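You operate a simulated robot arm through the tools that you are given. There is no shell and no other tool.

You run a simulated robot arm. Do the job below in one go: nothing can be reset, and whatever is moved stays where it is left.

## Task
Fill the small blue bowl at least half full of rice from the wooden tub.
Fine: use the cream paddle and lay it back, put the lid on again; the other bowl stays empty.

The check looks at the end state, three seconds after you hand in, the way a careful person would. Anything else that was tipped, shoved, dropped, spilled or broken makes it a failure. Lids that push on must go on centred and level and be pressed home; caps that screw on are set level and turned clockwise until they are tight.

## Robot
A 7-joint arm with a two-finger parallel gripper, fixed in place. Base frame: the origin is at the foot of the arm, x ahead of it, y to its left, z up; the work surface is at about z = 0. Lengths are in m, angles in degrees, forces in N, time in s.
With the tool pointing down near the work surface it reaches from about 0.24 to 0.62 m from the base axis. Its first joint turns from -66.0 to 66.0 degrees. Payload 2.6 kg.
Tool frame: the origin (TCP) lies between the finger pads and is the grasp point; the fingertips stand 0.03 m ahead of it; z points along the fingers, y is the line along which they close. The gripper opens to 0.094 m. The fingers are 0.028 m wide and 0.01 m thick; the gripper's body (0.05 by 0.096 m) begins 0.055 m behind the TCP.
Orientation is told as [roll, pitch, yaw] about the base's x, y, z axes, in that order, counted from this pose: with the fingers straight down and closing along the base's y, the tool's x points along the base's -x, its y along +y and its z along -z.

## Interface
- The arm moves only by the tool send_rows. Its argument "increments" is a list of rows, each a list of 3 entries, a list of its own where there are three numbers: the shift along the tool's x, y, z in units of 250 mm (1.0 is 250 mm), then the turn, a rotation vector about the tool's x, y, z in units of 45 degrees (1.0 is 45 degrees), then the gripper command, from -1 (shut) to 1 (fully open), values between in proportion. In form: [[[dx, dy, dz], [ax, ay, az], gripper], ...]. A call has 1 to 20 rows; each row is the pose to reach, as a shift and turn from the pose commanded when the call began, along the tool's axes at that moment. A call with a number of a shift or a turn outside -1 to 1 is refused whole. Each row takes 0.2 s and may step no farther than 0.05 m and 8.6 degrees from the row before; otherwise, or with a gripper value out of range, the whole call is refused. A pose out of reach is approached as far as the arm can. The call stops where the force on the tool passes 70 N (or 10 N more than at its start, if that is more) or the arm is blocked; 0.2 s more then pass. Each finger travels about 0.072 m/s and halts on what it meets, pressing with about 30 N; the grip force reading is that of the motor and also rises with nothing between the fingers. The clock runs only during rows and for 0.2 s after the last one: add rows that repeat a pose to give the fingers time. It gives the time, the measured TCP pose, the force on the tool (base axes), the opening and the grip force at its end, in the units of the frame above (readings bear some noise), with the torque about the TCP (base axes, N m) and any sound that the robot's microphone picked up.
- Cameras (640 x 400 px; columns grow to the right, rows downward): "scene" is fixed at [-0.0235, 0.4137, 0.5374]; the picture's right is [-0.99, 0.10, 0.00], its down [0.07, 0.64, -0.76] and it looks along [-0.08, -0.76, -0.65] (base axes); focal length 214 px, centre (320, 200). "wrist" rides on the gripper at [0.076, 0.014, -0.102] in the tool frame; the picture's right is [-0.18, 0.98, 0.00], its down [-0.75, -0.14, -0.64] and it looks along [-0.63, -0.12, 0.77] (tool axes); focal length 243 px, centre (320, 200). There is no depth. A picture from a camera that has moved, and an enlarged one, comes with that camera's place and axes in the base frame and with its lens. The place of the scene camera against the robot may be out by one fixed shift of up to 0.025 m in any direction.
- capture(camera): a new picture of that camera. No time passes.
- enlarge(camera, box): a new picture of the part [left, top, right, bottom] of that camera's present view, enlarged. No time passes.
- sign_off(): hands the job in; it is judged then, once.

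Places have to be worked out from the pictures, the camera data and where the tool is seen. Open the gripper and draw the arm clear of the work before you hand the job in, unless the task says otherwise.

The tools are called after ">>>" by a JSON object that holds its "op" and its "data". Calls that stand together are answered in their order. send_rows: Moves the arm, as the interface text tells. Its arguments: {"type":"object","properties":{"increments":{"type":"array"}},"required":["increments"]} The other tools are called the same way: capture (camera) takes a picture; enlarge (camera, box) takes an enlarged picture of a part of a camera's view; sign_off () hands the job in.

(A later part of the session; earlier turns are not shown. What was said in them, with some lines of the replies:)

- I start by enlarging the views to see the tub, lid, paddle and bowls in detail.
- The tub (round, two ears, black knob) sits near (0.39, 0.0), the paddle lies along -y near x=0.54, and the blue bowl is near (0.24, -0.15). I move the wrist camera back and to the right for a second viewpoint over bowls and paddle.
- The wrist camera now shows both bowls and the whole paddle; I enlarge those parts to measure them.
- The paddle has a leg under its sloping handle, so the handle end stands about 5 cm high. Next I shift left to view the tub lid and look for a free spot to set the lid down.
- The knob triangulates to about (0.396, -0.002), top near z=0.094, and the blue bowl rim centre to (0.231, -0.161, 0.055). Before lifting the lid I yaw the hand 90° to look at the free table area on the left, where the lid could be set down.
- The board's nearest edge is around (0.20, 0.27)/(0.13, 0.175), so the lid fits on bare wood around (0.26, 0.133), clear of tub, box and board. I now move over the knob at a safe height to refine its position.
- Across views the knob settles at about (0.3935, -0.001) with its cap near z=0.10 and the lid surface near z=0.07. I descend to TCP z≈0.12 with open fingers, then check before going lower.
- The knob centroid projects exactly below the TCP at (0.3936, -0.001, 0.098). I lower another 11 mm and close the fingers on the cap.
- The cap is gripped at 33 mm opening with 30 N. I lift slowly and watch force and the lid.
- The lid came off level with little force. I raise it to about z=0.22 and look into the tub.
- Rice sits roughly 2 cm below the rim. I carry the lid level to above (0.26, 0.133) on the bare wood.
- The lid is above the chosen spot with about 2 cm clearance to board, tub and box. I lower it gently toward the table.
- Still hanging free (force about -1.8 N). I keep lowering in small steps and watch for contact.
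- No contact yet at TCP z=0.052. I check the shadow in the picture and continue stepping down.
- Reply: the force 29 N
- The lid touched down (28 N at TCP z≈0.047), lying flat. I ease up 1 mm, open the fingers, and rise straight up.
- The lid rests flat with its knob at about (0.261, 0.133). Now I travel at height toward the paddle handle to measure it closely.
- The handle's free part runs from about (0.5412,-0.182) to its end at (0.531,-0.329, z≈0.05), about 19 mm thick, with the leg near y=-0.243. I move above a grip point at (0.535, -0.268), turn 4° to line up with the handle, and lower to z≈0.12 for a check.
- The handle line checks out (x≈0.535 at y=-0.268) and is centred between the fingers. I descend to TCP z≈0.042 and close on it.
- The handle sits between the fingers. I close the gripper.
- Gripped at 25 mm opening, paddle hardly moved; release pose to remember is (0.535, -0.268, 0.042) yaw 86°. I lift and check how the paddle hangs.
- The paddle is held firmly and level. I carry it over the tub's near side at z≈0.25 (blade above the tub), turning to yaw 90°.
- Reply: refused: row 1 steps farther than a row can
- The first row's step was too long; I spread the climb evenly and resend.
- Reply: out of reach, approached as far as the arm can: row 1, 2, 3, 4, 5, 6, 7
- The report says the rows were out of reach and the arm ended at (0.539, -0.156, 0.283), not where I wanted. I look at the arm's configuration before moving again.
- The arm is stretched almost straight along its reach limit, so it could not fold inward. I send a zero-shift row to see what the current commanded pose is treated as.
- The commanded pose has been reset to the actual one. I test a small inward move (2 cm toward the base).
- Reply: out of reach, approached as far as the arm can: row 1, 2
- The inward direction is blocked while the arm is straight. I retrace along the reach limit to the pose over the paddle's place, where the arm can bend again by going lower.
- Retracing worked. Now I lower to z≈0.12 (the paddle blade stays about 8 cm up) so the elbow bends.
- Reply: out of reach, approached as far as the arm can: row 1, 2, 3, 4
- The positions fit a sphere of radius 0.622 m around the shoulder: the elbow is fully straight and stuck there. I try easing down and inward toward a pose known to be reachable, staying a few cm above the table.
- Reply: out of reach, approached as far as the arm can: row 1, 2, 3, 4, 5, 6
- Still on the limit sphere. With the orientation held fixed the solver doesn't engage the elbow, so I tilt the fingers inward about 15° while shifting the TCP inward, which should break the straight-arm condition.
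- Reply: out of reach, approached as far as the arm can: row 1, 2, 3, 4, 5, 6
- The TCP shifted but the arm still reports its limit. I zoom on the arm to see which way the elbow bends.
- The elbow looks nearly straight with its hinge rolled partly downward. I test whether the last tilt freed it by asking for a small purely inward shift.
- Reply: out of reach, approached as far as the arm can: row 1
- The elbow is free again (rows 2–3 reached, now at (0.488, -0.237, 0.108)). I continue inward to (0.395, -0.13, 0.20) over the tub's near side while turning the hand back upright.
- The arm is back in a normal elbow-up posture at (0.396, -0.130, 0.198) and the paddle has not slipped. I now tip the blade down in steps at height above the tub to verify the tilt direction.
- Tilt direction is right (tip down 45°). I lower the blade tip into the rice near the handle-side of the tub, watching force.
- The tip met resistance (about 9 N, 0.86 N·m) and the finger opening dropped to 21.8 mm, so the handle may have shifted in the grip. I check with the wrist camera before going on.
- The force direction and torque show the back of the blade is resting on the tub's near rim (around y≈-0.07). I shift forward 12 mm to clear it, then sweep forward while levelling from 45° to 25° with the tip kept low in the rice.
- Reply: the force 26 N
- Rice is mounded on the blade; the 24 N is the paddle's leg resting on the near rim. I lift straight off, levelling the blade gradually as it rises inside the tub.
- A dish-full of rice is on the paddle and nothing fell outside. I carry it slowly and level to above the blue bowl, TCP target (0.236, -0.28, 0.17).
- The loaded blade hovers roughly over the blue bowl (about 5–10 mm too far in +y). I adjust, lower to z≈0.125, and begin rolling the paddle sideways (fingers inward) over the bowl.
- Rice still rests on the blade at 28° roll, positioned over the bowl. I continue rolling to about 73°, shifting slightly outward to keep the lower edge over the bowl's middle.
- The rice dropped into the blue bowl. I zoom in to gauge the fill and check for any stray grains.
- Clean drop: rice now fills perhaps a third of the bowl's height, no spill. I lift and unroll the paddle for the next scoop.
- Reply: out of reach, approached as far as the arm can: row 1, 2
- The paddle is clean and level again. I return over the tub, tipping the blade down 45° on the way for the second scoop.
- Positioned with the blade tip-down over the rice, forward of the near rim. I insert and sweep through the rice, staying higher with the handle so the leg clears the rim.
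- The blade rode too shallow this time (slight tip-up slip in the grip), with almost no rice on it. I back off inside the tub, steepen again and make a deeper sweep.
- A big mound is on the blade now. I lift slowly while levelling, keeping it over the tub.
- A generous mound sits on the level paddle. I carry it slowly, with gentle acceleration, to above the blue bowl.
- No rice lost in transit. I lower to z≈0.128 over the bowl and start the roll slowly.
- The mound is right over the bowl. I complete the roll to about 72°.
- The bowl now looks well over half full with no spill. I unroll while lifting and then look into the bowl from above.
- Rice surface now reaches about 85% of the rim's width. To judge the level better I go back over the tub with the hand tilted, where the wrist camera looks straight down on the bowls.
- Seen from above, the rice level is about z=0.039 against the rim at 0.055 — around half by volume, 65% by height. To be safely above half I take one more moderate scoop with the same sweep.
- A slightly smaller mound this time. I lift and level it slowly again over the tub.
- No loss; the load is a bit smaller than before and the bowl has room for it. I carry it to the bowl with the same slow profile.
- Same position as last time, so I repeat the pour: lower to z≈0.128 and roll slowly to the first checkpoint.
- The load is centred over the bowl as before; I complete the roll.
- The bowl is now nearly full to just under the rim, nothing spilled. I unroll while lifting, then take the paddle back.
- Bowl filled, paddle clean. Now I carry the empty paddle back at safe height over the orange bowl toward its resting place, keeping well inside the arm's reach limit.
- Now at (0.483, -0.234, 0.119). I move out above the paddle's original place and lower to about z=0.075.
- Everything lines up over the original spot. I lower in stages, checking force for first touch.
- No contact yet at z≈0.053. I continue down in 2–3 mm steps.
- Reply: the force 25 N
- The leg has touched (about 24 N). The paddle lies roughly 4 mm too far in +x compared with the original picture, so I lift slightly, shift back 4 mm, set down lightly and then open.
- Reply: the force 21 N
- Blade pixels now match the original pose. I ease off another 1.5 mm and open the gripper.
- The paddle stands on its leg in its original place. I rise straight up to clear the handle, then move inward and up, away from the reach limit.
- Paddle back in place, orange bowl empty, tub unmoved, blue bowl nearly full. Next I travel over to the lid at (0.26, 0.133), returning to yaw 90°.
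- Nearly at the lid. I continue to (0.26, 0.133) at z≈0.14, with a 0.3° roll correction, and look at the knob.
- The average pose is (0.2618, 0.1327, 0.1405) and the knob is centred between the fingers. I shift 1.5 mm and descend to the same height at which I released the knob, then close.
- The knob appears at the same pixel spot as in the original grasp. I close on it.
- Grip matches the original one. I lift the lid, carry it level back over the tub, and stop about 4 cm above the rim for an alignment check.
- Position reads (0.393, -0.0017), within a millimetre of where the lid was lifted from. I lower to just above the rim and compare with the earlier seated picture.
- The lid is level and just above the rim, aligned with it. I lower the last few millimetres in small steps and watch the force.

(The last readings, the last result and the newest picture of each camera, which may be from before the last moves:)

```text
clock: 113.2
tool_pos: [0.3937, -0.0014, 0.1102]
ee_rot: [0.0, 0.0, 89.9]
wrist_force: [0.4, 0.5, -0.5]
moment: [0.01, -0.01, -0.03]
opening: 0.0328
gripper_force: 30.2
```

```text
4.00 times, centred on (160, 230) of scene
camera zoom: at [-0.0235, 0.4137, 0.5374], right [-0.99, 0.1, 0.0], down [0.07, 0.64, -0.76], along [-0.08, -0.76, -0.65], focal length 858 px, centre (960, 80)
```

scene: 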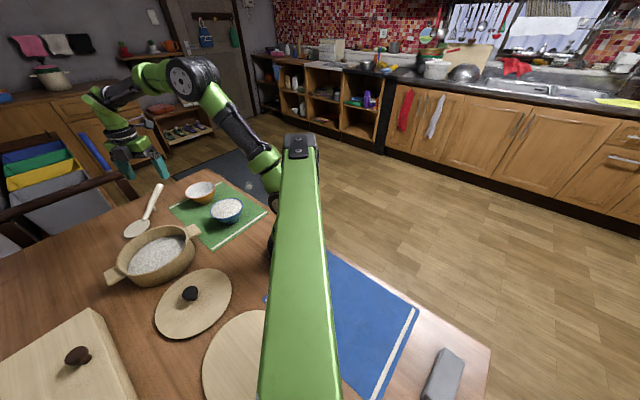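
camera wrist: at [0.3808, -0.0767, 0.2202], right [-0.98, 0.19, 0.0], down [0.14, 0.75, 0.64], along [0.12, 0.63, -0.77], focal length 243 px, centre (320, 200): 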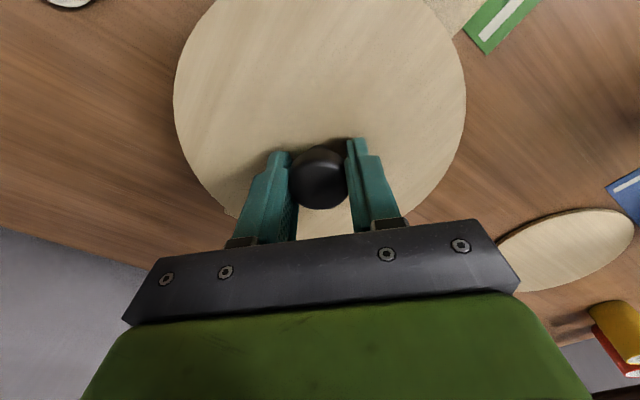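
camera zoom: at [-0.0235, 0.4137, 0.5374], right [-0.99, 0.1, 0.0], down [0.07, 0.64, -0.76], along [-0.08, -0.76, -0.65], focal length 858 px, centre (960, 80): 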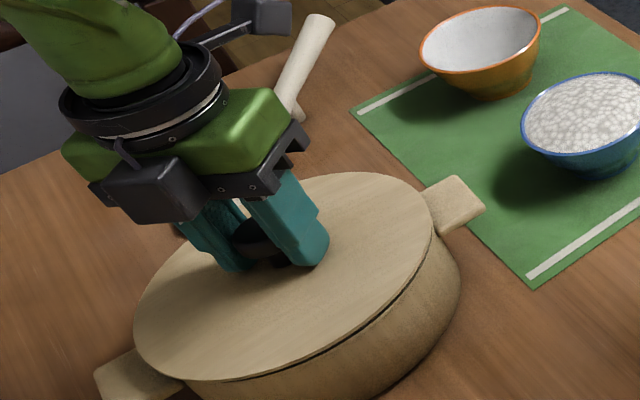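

A hair's gap is left. I keep lowering by 1 mm steps to seat and press it gently.

>>> {"op": "send_rows", "data": {"increments": [[[0, 0, 0.005], [0, 0, 0], -1], [[0, 0, 0.01], [0, 0, 0], -1], [[0, 0, 0.01], [0, 0, 0], -1]]}}

>>> {"op": "enlarge", "data": {"camera": "scene", "box": [80, 180, 240, 280]}}

```text
clock: 114.0
tool_pos: [0.3939, -0.0005, 0.1076]
ee_rot: [0.0, 0.0, 89.9]
wrist_force: [-0.1, -1.0, -0.4]
moment: [0.03, 0.01, 0.0]
opening: 0.0326
gripper_force: 30.2
```

```text
4.00 times, centred on (160, 230) of scene
camera zoom: at [-0.0235, 0.4137, 0.5374], right [-0.99, 0.1, 0.0], down [0.07, 0.64, -0.76], along [-0.08, -0.76, -0.65], focal length 858 px, centre (960, 80)
```

zoom: 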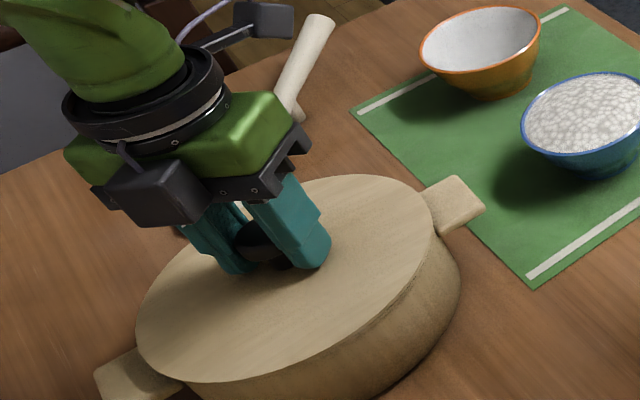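

The gap looks closed but there is no contact force yet; I continue with sub-millimetre steps until it presses home.

>>> {"op": "send_rows", "data": {"increments": [[[0, 0, 0.003], [0, 0, 0], -1], [[0, 0, 0.006], [0, 0, 0], -1], [[0, 0, 0.006], [0, 0, 0], -1]]}}

>>> {"op": "send_rows", "data": {"increments": [[[0, 0, 0.003], [0, 0, 0], -1], [[0, 0, 0.003], [0, 0, 0], -1]]}}

```text
clock: 114.8
tool_pos: [0.3953, -0.0003, 0.1081]
ee_rot: [-0.2, -0.1, 89.8]
wrist_force: [-12.7, -1.8, 26.0]
moment: [-0.16, 0.36, -0.16]
opening: 0.0328
gripper_force: 30.2
```

```text
clock: 115.4
tool_pos: [0.3944, 0.0001, 0.1053]
ee_rot: [0.0, 0.0, 90.0]
wrist_force: [-12.7, -0.8, 31.8]
moment: [-0.05, 0.43, -0.16]
opening: 0.0328
gripper_force: 29.9
```

The lid is seated and pressed with about 30 N at the same height as originally. I ease off the pressure, open the fingers and check.

>>> {"op": "send_rows", "data": {"increments": [[[0, 0, -0.004], [0, 0, 0], -1], [[0, 0, -0.007], [0, 0, 0], -0.7], [[0, 0, -0.007], [0, 0, 0], -0.3], [[0, 0, -0.007], [0, 0, 0], 0.2], [[0, 0, -0.007], [0, 0, 0], 0.7], [[0, 0, -0.007], [0, 0, 0], 1], [[0, 0, -0.007], [0, 0, 0], 1]]}}

>>> {"op": "enlarge", "data": {"camera": "scene", "box": [80, 180, 240, 280]}}

>>> {"op": "capture", "data": {"camera": "wrist"}}

```text
clock: 117.0
tool_pos: [0.3942, -0.0005, 0.1065]
ee_rot: [0.0, 0.0, 90.0]
wrist_force: [0.1, -0.5, 0.0]
moment: [0.01, -0.02, -0.02]
opening: 0.0938
gripper_force: 0.1
```

```text
4.00 times, centred on (160, 230) of scene
camera zoom: at [-0.0235, 0.4137, 0.5374], right [-0.99, 0.1, 0.0], down [0.07, 0.64, -0.76], along [-0.08, -0.76, -0.65], focal length 858 px, centre (960, 80)
```

zoom: 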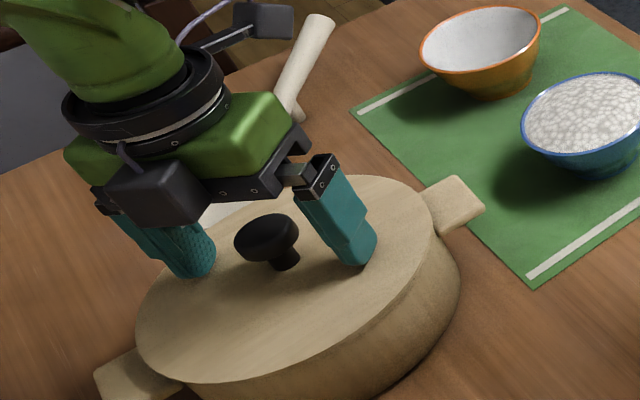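

```text
taken
camera wrist: at [0.3811, -0.0765, 0.2108], right [-0.98, 0.19, 0.0], down [0.14, 0.75, 0.64], along [0.12, 0.63, -0.77], focal length 243 px, centre (320, 200)
```

wrist: 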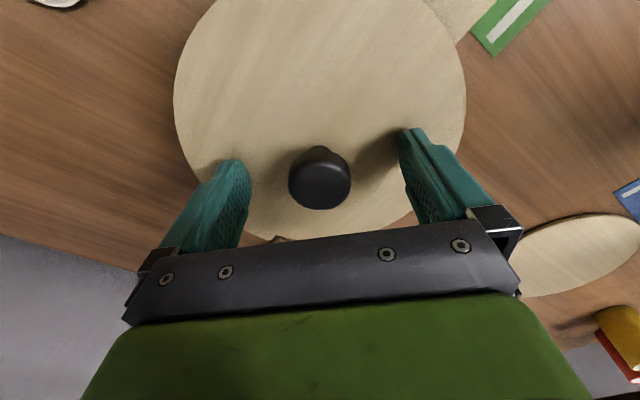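

Released; the lid sits flat on the rim. I rise straight up, clear of the work, and inspect.

>>> {"op": "send_rows", "data": {"increments": [[[0, 0, -0.06], [0, 0, 0], 1], [[0, 0, -0.2], [0, 0, 0], 1], [[0, 0, -0.38], [0, 0, 0], 1], [[0, 0, -0.56], [0, 0, 0], 1], [[0, 0, -0.74], [0, 0, 0], 1], [[0, 0, -0.9], [0, 0, 0], 1], [[0, 0, -0.9], [0, 0, 0], 1]]}}

>>> {"op": "capture", "data": {"camera": "scene"}}

>>> {"op": "enlarge", "data": {"camera": "scene", "box": [80, 210, 220, 298]}}

>>> {"op": "capture", "data": {"camera": "wrist"}}

```text
clock: 118.6
tool_pos: [0.3934, -0.0001, 0.3343]
ee_rot: [-0.1, 0.0, 89.9]
wrist_force: [0.4, 0.2, 0.2]
moment: [-0.03, 0.0, 0.01]
opening: 0.0939
gripper_force: 0.1
```

```text
taken
```

scene: 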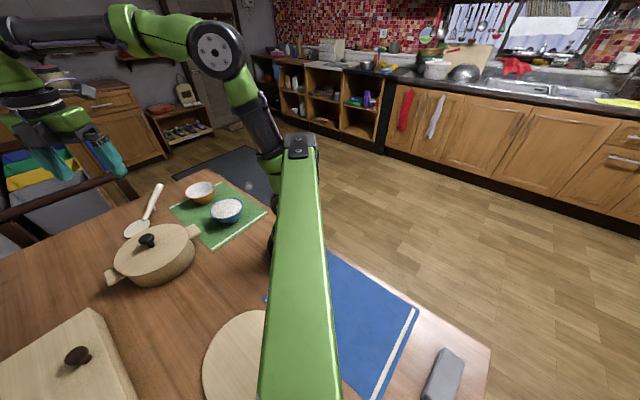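

```text
4.55 times, centred on (150, 254) of scene
camera zoom: at [-0.0235, 0.4137, 0.5374], right [-0.99, 0.1, 0.0], down [0.07, 0.64, -0.76], along [-0.08, -0.76, -0.65], focal length 975 px, centre (1093, -46)
```

zoom: 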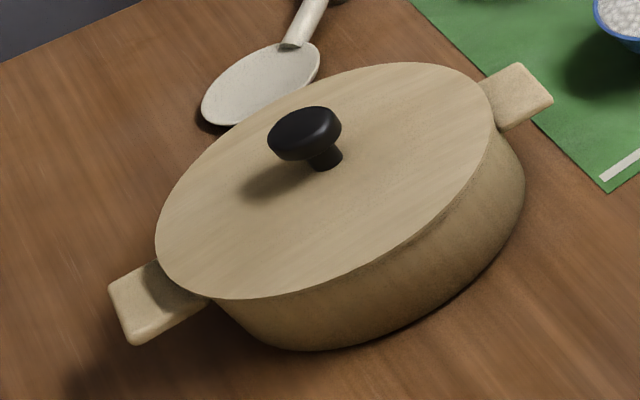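

```text
taken
camera wrist: at [0.3809, -0.0768, 0.4365], right [-0.98, 0.19, 0.0], down [0.14, 0.75, 0.64], along [0.12, 0.63, -0.77], focal length 243 px, centre (320, 200)
```

wrist: 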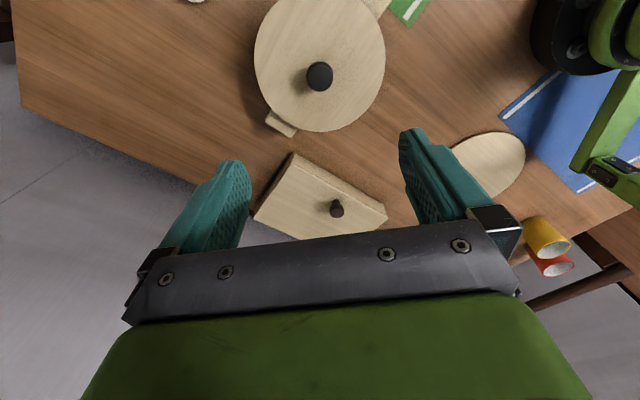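

Everything looks in order, but compared with the very first picture the lid seems 2–3 mm toward +x relative to the tub. I zoom on both ends to measure that.

>>> {"op": "enlarge", "data": {"camera": "scene", "box": [100, 240, 150, 290]}}

>>> {"op": "enlarge", "data": {"camera": "scene", "box": [165, 215, 215, 265]}}

>>> {"op": "enlarge", "data": {"camera": "wrist", "box": [240, 0, 400, 140]}}

```text
8.00 times, centred on (125, 265) of scene
camera zoom: at [-0.0235, 0.4137, 0.5374], right [-0.99, 0.1, 0.0], down [0.07, 0.64, -0.76], along [-0.08, -0.76, -0.65], focal length 1716 px, centre (1880, -320)
```

zoom: 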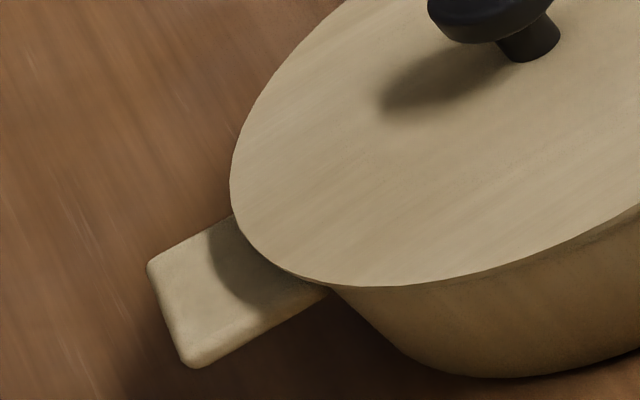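

```text
8.00 times, centred on (190, 240) of scene
camera zoom: at [-0.0235, 0.4137, 0.5374], right [-0.99, 0.1, 0.0], down [0.07, 0.64, -0.76], along [-0.08, -0.76, -0.65], focal length 1716 px, centre (1360, -120)
```

zoom: 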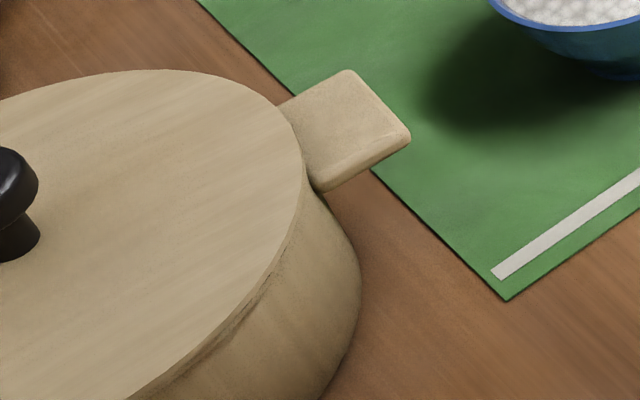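

```text
2.86 times, centred on (320, 70) of wrist
camera zoom: at [0.3809, -0.0768, 0.4365], right [-0.98, 0.19, 0.0], down [0.14, 0.75, 0.64], along [0.12, 0.63, -0.77], focal length 693 px, centre (320, 571)
```

zoom: 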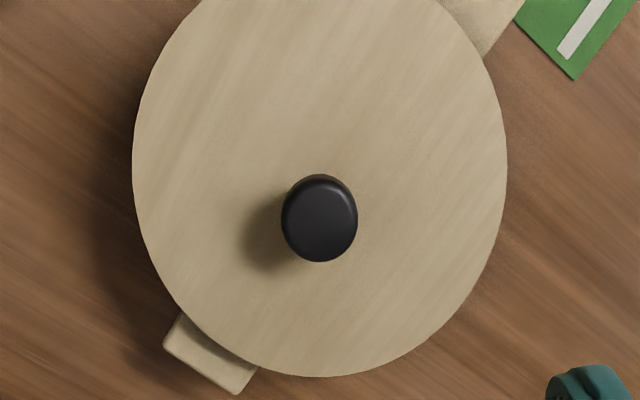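

The lid sits about 2.5 mm toward +x of its original centring. I go back down to the same pose, regrip, and will lift a few millimetres to recentre it.

>>> {"op": "send_rows", "data": {"increments": [[[0, 0, 0.16], [0, 0, 0], 1], [[0, 0, 0.34], [0, 0, 0], 1], [[0, 0, 0.52], [0, 0, 0], 1], [[0, 0, 0.7], [0, 0, 0], 1], [[0, 0, 0.84], [0, 0, 0], 1], [[0, 0, 0.897], [0, 0, 0], 1], [[0, 0, 0.897], [0, 0, 0], 0.5], [[0, 0, 0.897], [0, 0, 0], 0], [[0, 0, 0.897], [0, 0, 0], -0.4], [[0, 0, 0.897], [0, 0, 0], -0.7], [[0, 0, 0.897], [0, 0, 0], -1], [[0, 0, 0.897], [0, 0, 0], -1]]}}

>>> {"op": "enlarge", "data": {"camera": "scene", "box": [80, 210, 220, 298]}}

```text
clock: 121.2
tool_pos: [0.3949, -0.0005, 0.1084]
ee_rot: [0.1, 0.0, 89.9]
wrist_force: [0.6, 0.0, 0.3]
moment: [0.01, 0.02, 0.02]
opening: 0.0328
gripper_force: 29.9
```

```text
4.55 times, centred on (150, 254) of scene
camera zoom: at [-0.0235, 0.4137, 0.5374], right [-0.99, 0.1, 0.0], down [0.07, 0.64, -0.76], along [-0.08, -0.76, -0.65], focal length 975 px, centre (1093, -46)
```

zoom: 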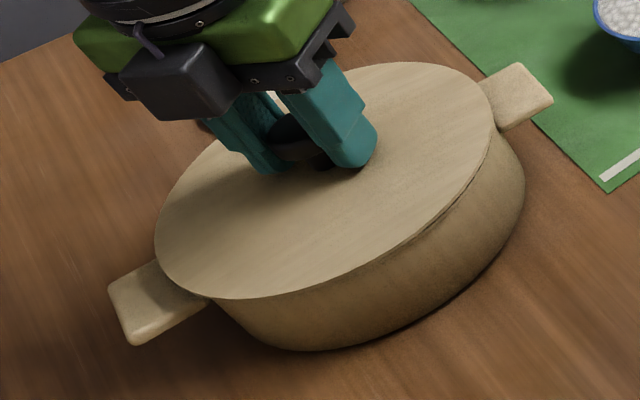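

Regripped without moving anything. I lift 8 mm, shift 2.5 mm in -x, and lower again in small steps.

>>> {"op": "send_rows", "data": {"increments": [[[0, 0, -0.016], [0, 0, 0], -1], [[0, 0, -0.034], [0, 0, 0], -1], [[0, 0.005, -0.034], [0, 0, 0], -1], [[0, 0.01, -0.034], [0, 0, 0], -1], [[0, 0.01, -0.022], [0, 0, 0], -1], [[0, 0.01, -0.01], [0, 0, 0], -1], [[0, 0.01, -0.004], [0, 0, 0], -1], [[0, 0.01, -0.004], [0, 0, 0], -1]]}}

>>> {"op": "enlarge", "data": {"camera": "scene", "box": [80, 210, 220, 298]}}

```text
clock: 123.0
tool_pos: [0.3919, -0.0011, 0.1095]
ee_rot: [-0.1, 0.1, 89.9]
wrist_force: [0.7, 0.0, -0.9]
moment: [0.04, 0.0, 0.0]
opening: 0.0327
gripper_force: 30.4
```

```text
4.55 times, centred on (150, 254) of scene
camera zoom: at [-0.0235, 0.4137, 0.5374], right [-0.99, 0.1, 0.0], down [0.07, 0.64, -0.76], along [-0.08, -0.76, -0.65], focal length 975 px, centre (1093, -46)
```

zoom: 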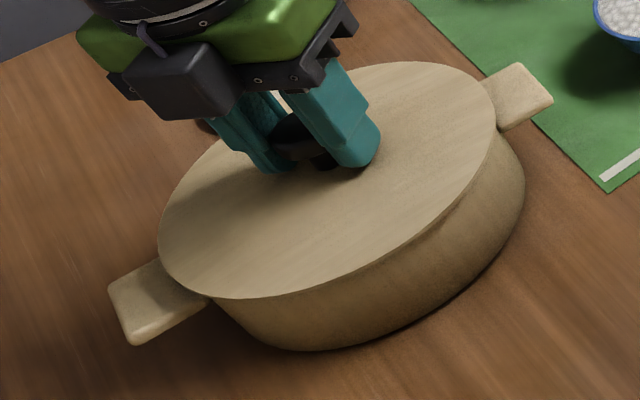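

Left and right edges now match the original relation to the ears. I lower the last bit and press it home.

>>> {"op": "send_rows", "data": {"increments": [[[0, 0, 0.004], [0, 0, 0], -1], [[0, 0, 0.008], [0, 0, 0], -1], [[0, 0, 0.008], [0, 0, 0], -1]]}}

>>> {"op": "send_rows", "data": {"increments": [[[0, 0, 0.003], [0, 0, 0], -1], [[0, 0, 0.003], [0, 0, 0], -1]]}}

```text
clock: 123.8
tool_pos: [0.3925, -0.0, 0.1079]
ee_rot: [-0.1, 0.0, 89.8]
wrist_force: [-7.2, -0.8, 17.1]
moment: [-0.07, 0.26, -0.14]
opening: 0.0328
gripper_force: 29.8
```

```text
clock: 124.4
tool_pos: [0.3928, -0.0012, 0.1063]
ee_rot: [-0.1, 0.0, 89.9]
wrist_force: [-10.6, 0.9, 28.4]
moment: [0.01, 0.32, -0.18]
opening: 0.0328
gripper_force: 29.6
```

Seated again with about 28 N of downward press at the same height. I ease off, open, and rise clear.

>>> {"op": "send_rows", "data": {"increments": [[[0, 0, -0.004], [0, 0, 0], -1], [[0, 0, -0.006], [0, 0, 0], -1], [[0, 0, -0.006], [0, 0, 0], -0.7], [[0, 0, -0.006], [0, 0, 0], -0.3], [[0, 0, -0.006], [0, 0, 0], 0.2], [[0, 0, -0.006], [0, 0, 0], 0.7], [[0, 0, -0.006], [0, 0, 0], 1], [[0, 0, -0.006], [0, 0, 0], 1], [[0, 0, -0.06], [0, 0, 0], 1], [[0, 0, -0.2], [0, 0, 0], 1], [[0, 0, -0.38], [0, 0, 0], 1], [[0, 0, -0.56], [0, 0, 0], 1], [[0, 0, -0.74], [0, 0, 0], 1], [[0, 0, -0.9], [0, 0, 0], 1], [[0, 0, -0.9], [0, 0, 0], 1]]}}

>>> {"op": "capture", "data": {"camera": "scene"}}

>>> {"op": "enlarge", "data": {"camera": "scene", "box": [80, 210, 220, 298]}}

>>> {"op": "enlarge", "data": {"camera": "scene", "box": [100, 165, 260, 265]}}

```text
clock: 127.6
tool_pos: [0.3912, -0.0003, 0.3305]
ee_rot: [0.0, 0.1, 89.9]
wrist_force: [0.9, 0.4, 0.2]
moment: [-0.02, -0.04, 0.04]
opening: 0.094
gripper_force: 0.0
```

```text
taken
```

scene: 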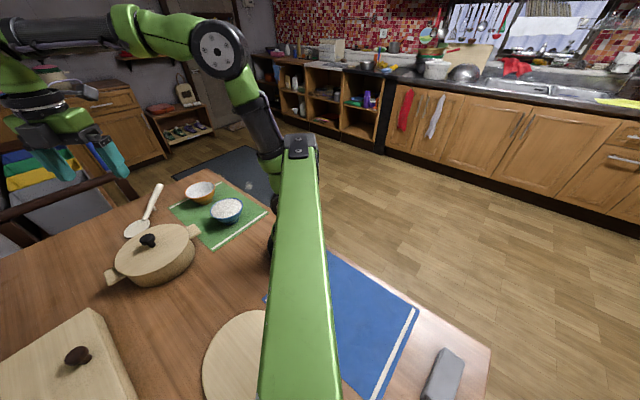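

```text
4.55 times, centred on (150, 254) of scene
camera zoom: at [-0.0235, 0.4137, 0.5374], right [-0.99, 0.1, 0.0], down [0.07, 0.64, -0.76], along [-0.08, -0.76, -0.65], focal length 975 px, centre (1093, -46)
```

zoom: 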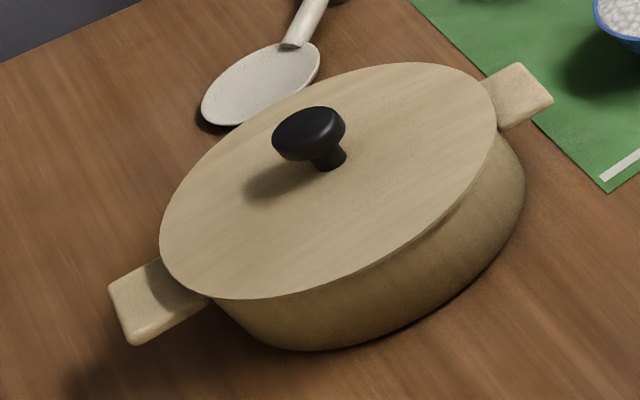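

```text
4.00 times, centred on (180, 215) of scene
camera zoom: at [-0.0235, 0.4137, 0.5374], right [-0.99, 0.1, 0.0], down [0.07, 0.64, -0.76], along [-0.08, -0.76, -0.65], focal length 858 px, centre (880, 140)
```

zoom: 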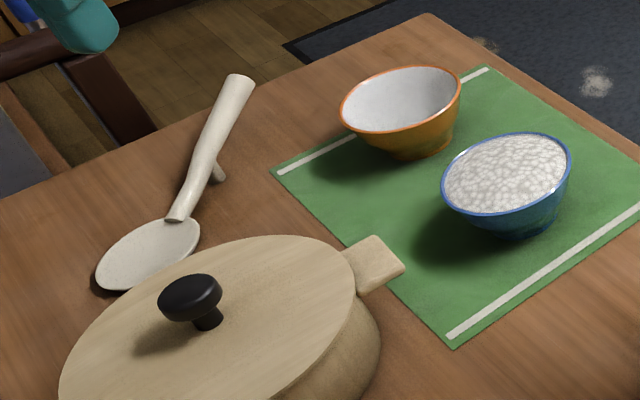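

Final pictures match the starting layout: lid seated and centred, paddle back on its leg, orange bowl empty, blue bowl filled, nothing spilled. I draw the open gripper further up and back, clear of the work.

>>> {"op": "send_rows", "data": {"increments": [[[0, 0.09, -0.06], [0, 0, 0], 1], [[0, 0.18, -0.12], [0, 0, 0], 1], [[0, 0.27, -0.18], [0, 0, 0], 1], [[0, 0.36, -0.22], [0, 0, 0], 1], [[0, 0.36, -0.22], [0, 0, 0], 1]]}}

>>> {"op": "capture", "data": {"camera": "scene"}}

>>> {"op": "capture", "data": {"camera": "wrist"}}

```text
clock: 128.8
tool_pos: [0.3014, -0.0009, 0.3862]
ee_rot: [-0.1, 0.0, 89.9]
wrist_force: [0.9, -0.9, 0.1]
moment: [0.0, -0.01, 0.03]
opening: 0.0941
gripper_force: 0.0
```

```text
taken
```

scene: 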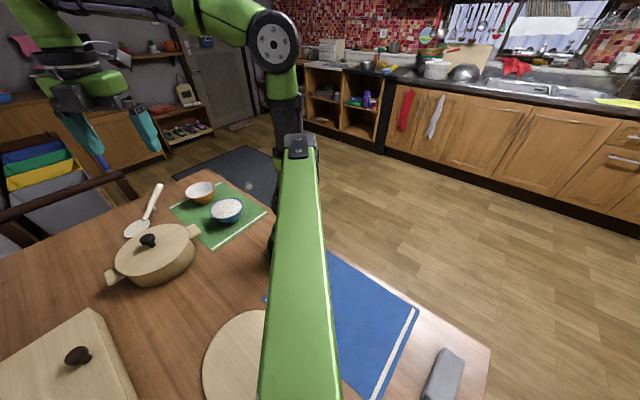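

```text
taken
camera wrist: at [0.2881, -0.0763, 0.4893], right [-0.98, 0.19, 0.0], down [0.14, 0.75, 0.64], along [0.12, 0.63, -0.77], focal length 243 px, centre (320, 200)
```

wrist: 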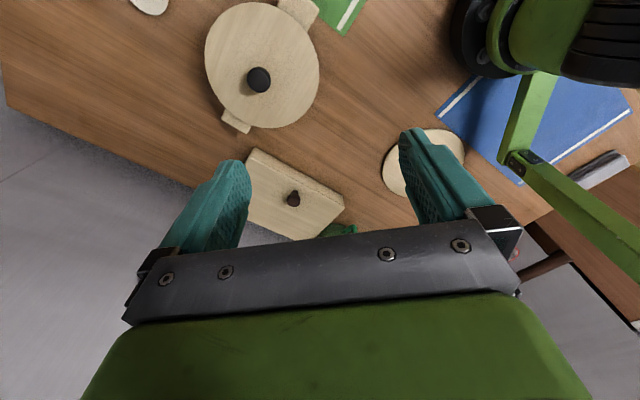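

The arm is clear with an open gripper, and the pictures show the finished state as required. I hand the job in.

>>> {"op": "sign_off", "data": {}}

```text
The job is handed in.
```

I filled the blue bowl with rice from the wooden tub to just under its rim, well past half, and handed the job in. The result of the check has not come back.

- **Rice:** it took three scoops with the cream paddle. No grains showed on the table or mat in the last pictures, and the orange bowl stayed empty.
- **Paddle:** it is back in its original place, standing on its leg. Its outline matches the starting picture.
- **Lid:** it is back on the tub, pressed down with about 28 N. On my first try it sat about 2.5 mm off centre, so I lifted it and set it down again. It now lines up with the starting picture.
- **Tub:** gripping the knob to take the lid off nudged the tub about 1–2 mm. During the first scoop the paddle's blade and leg also pressed on its rim, with up to about 24 N, but the tub did not shift any further.
- **Arm:** the gripper is open and raised clear of the work.
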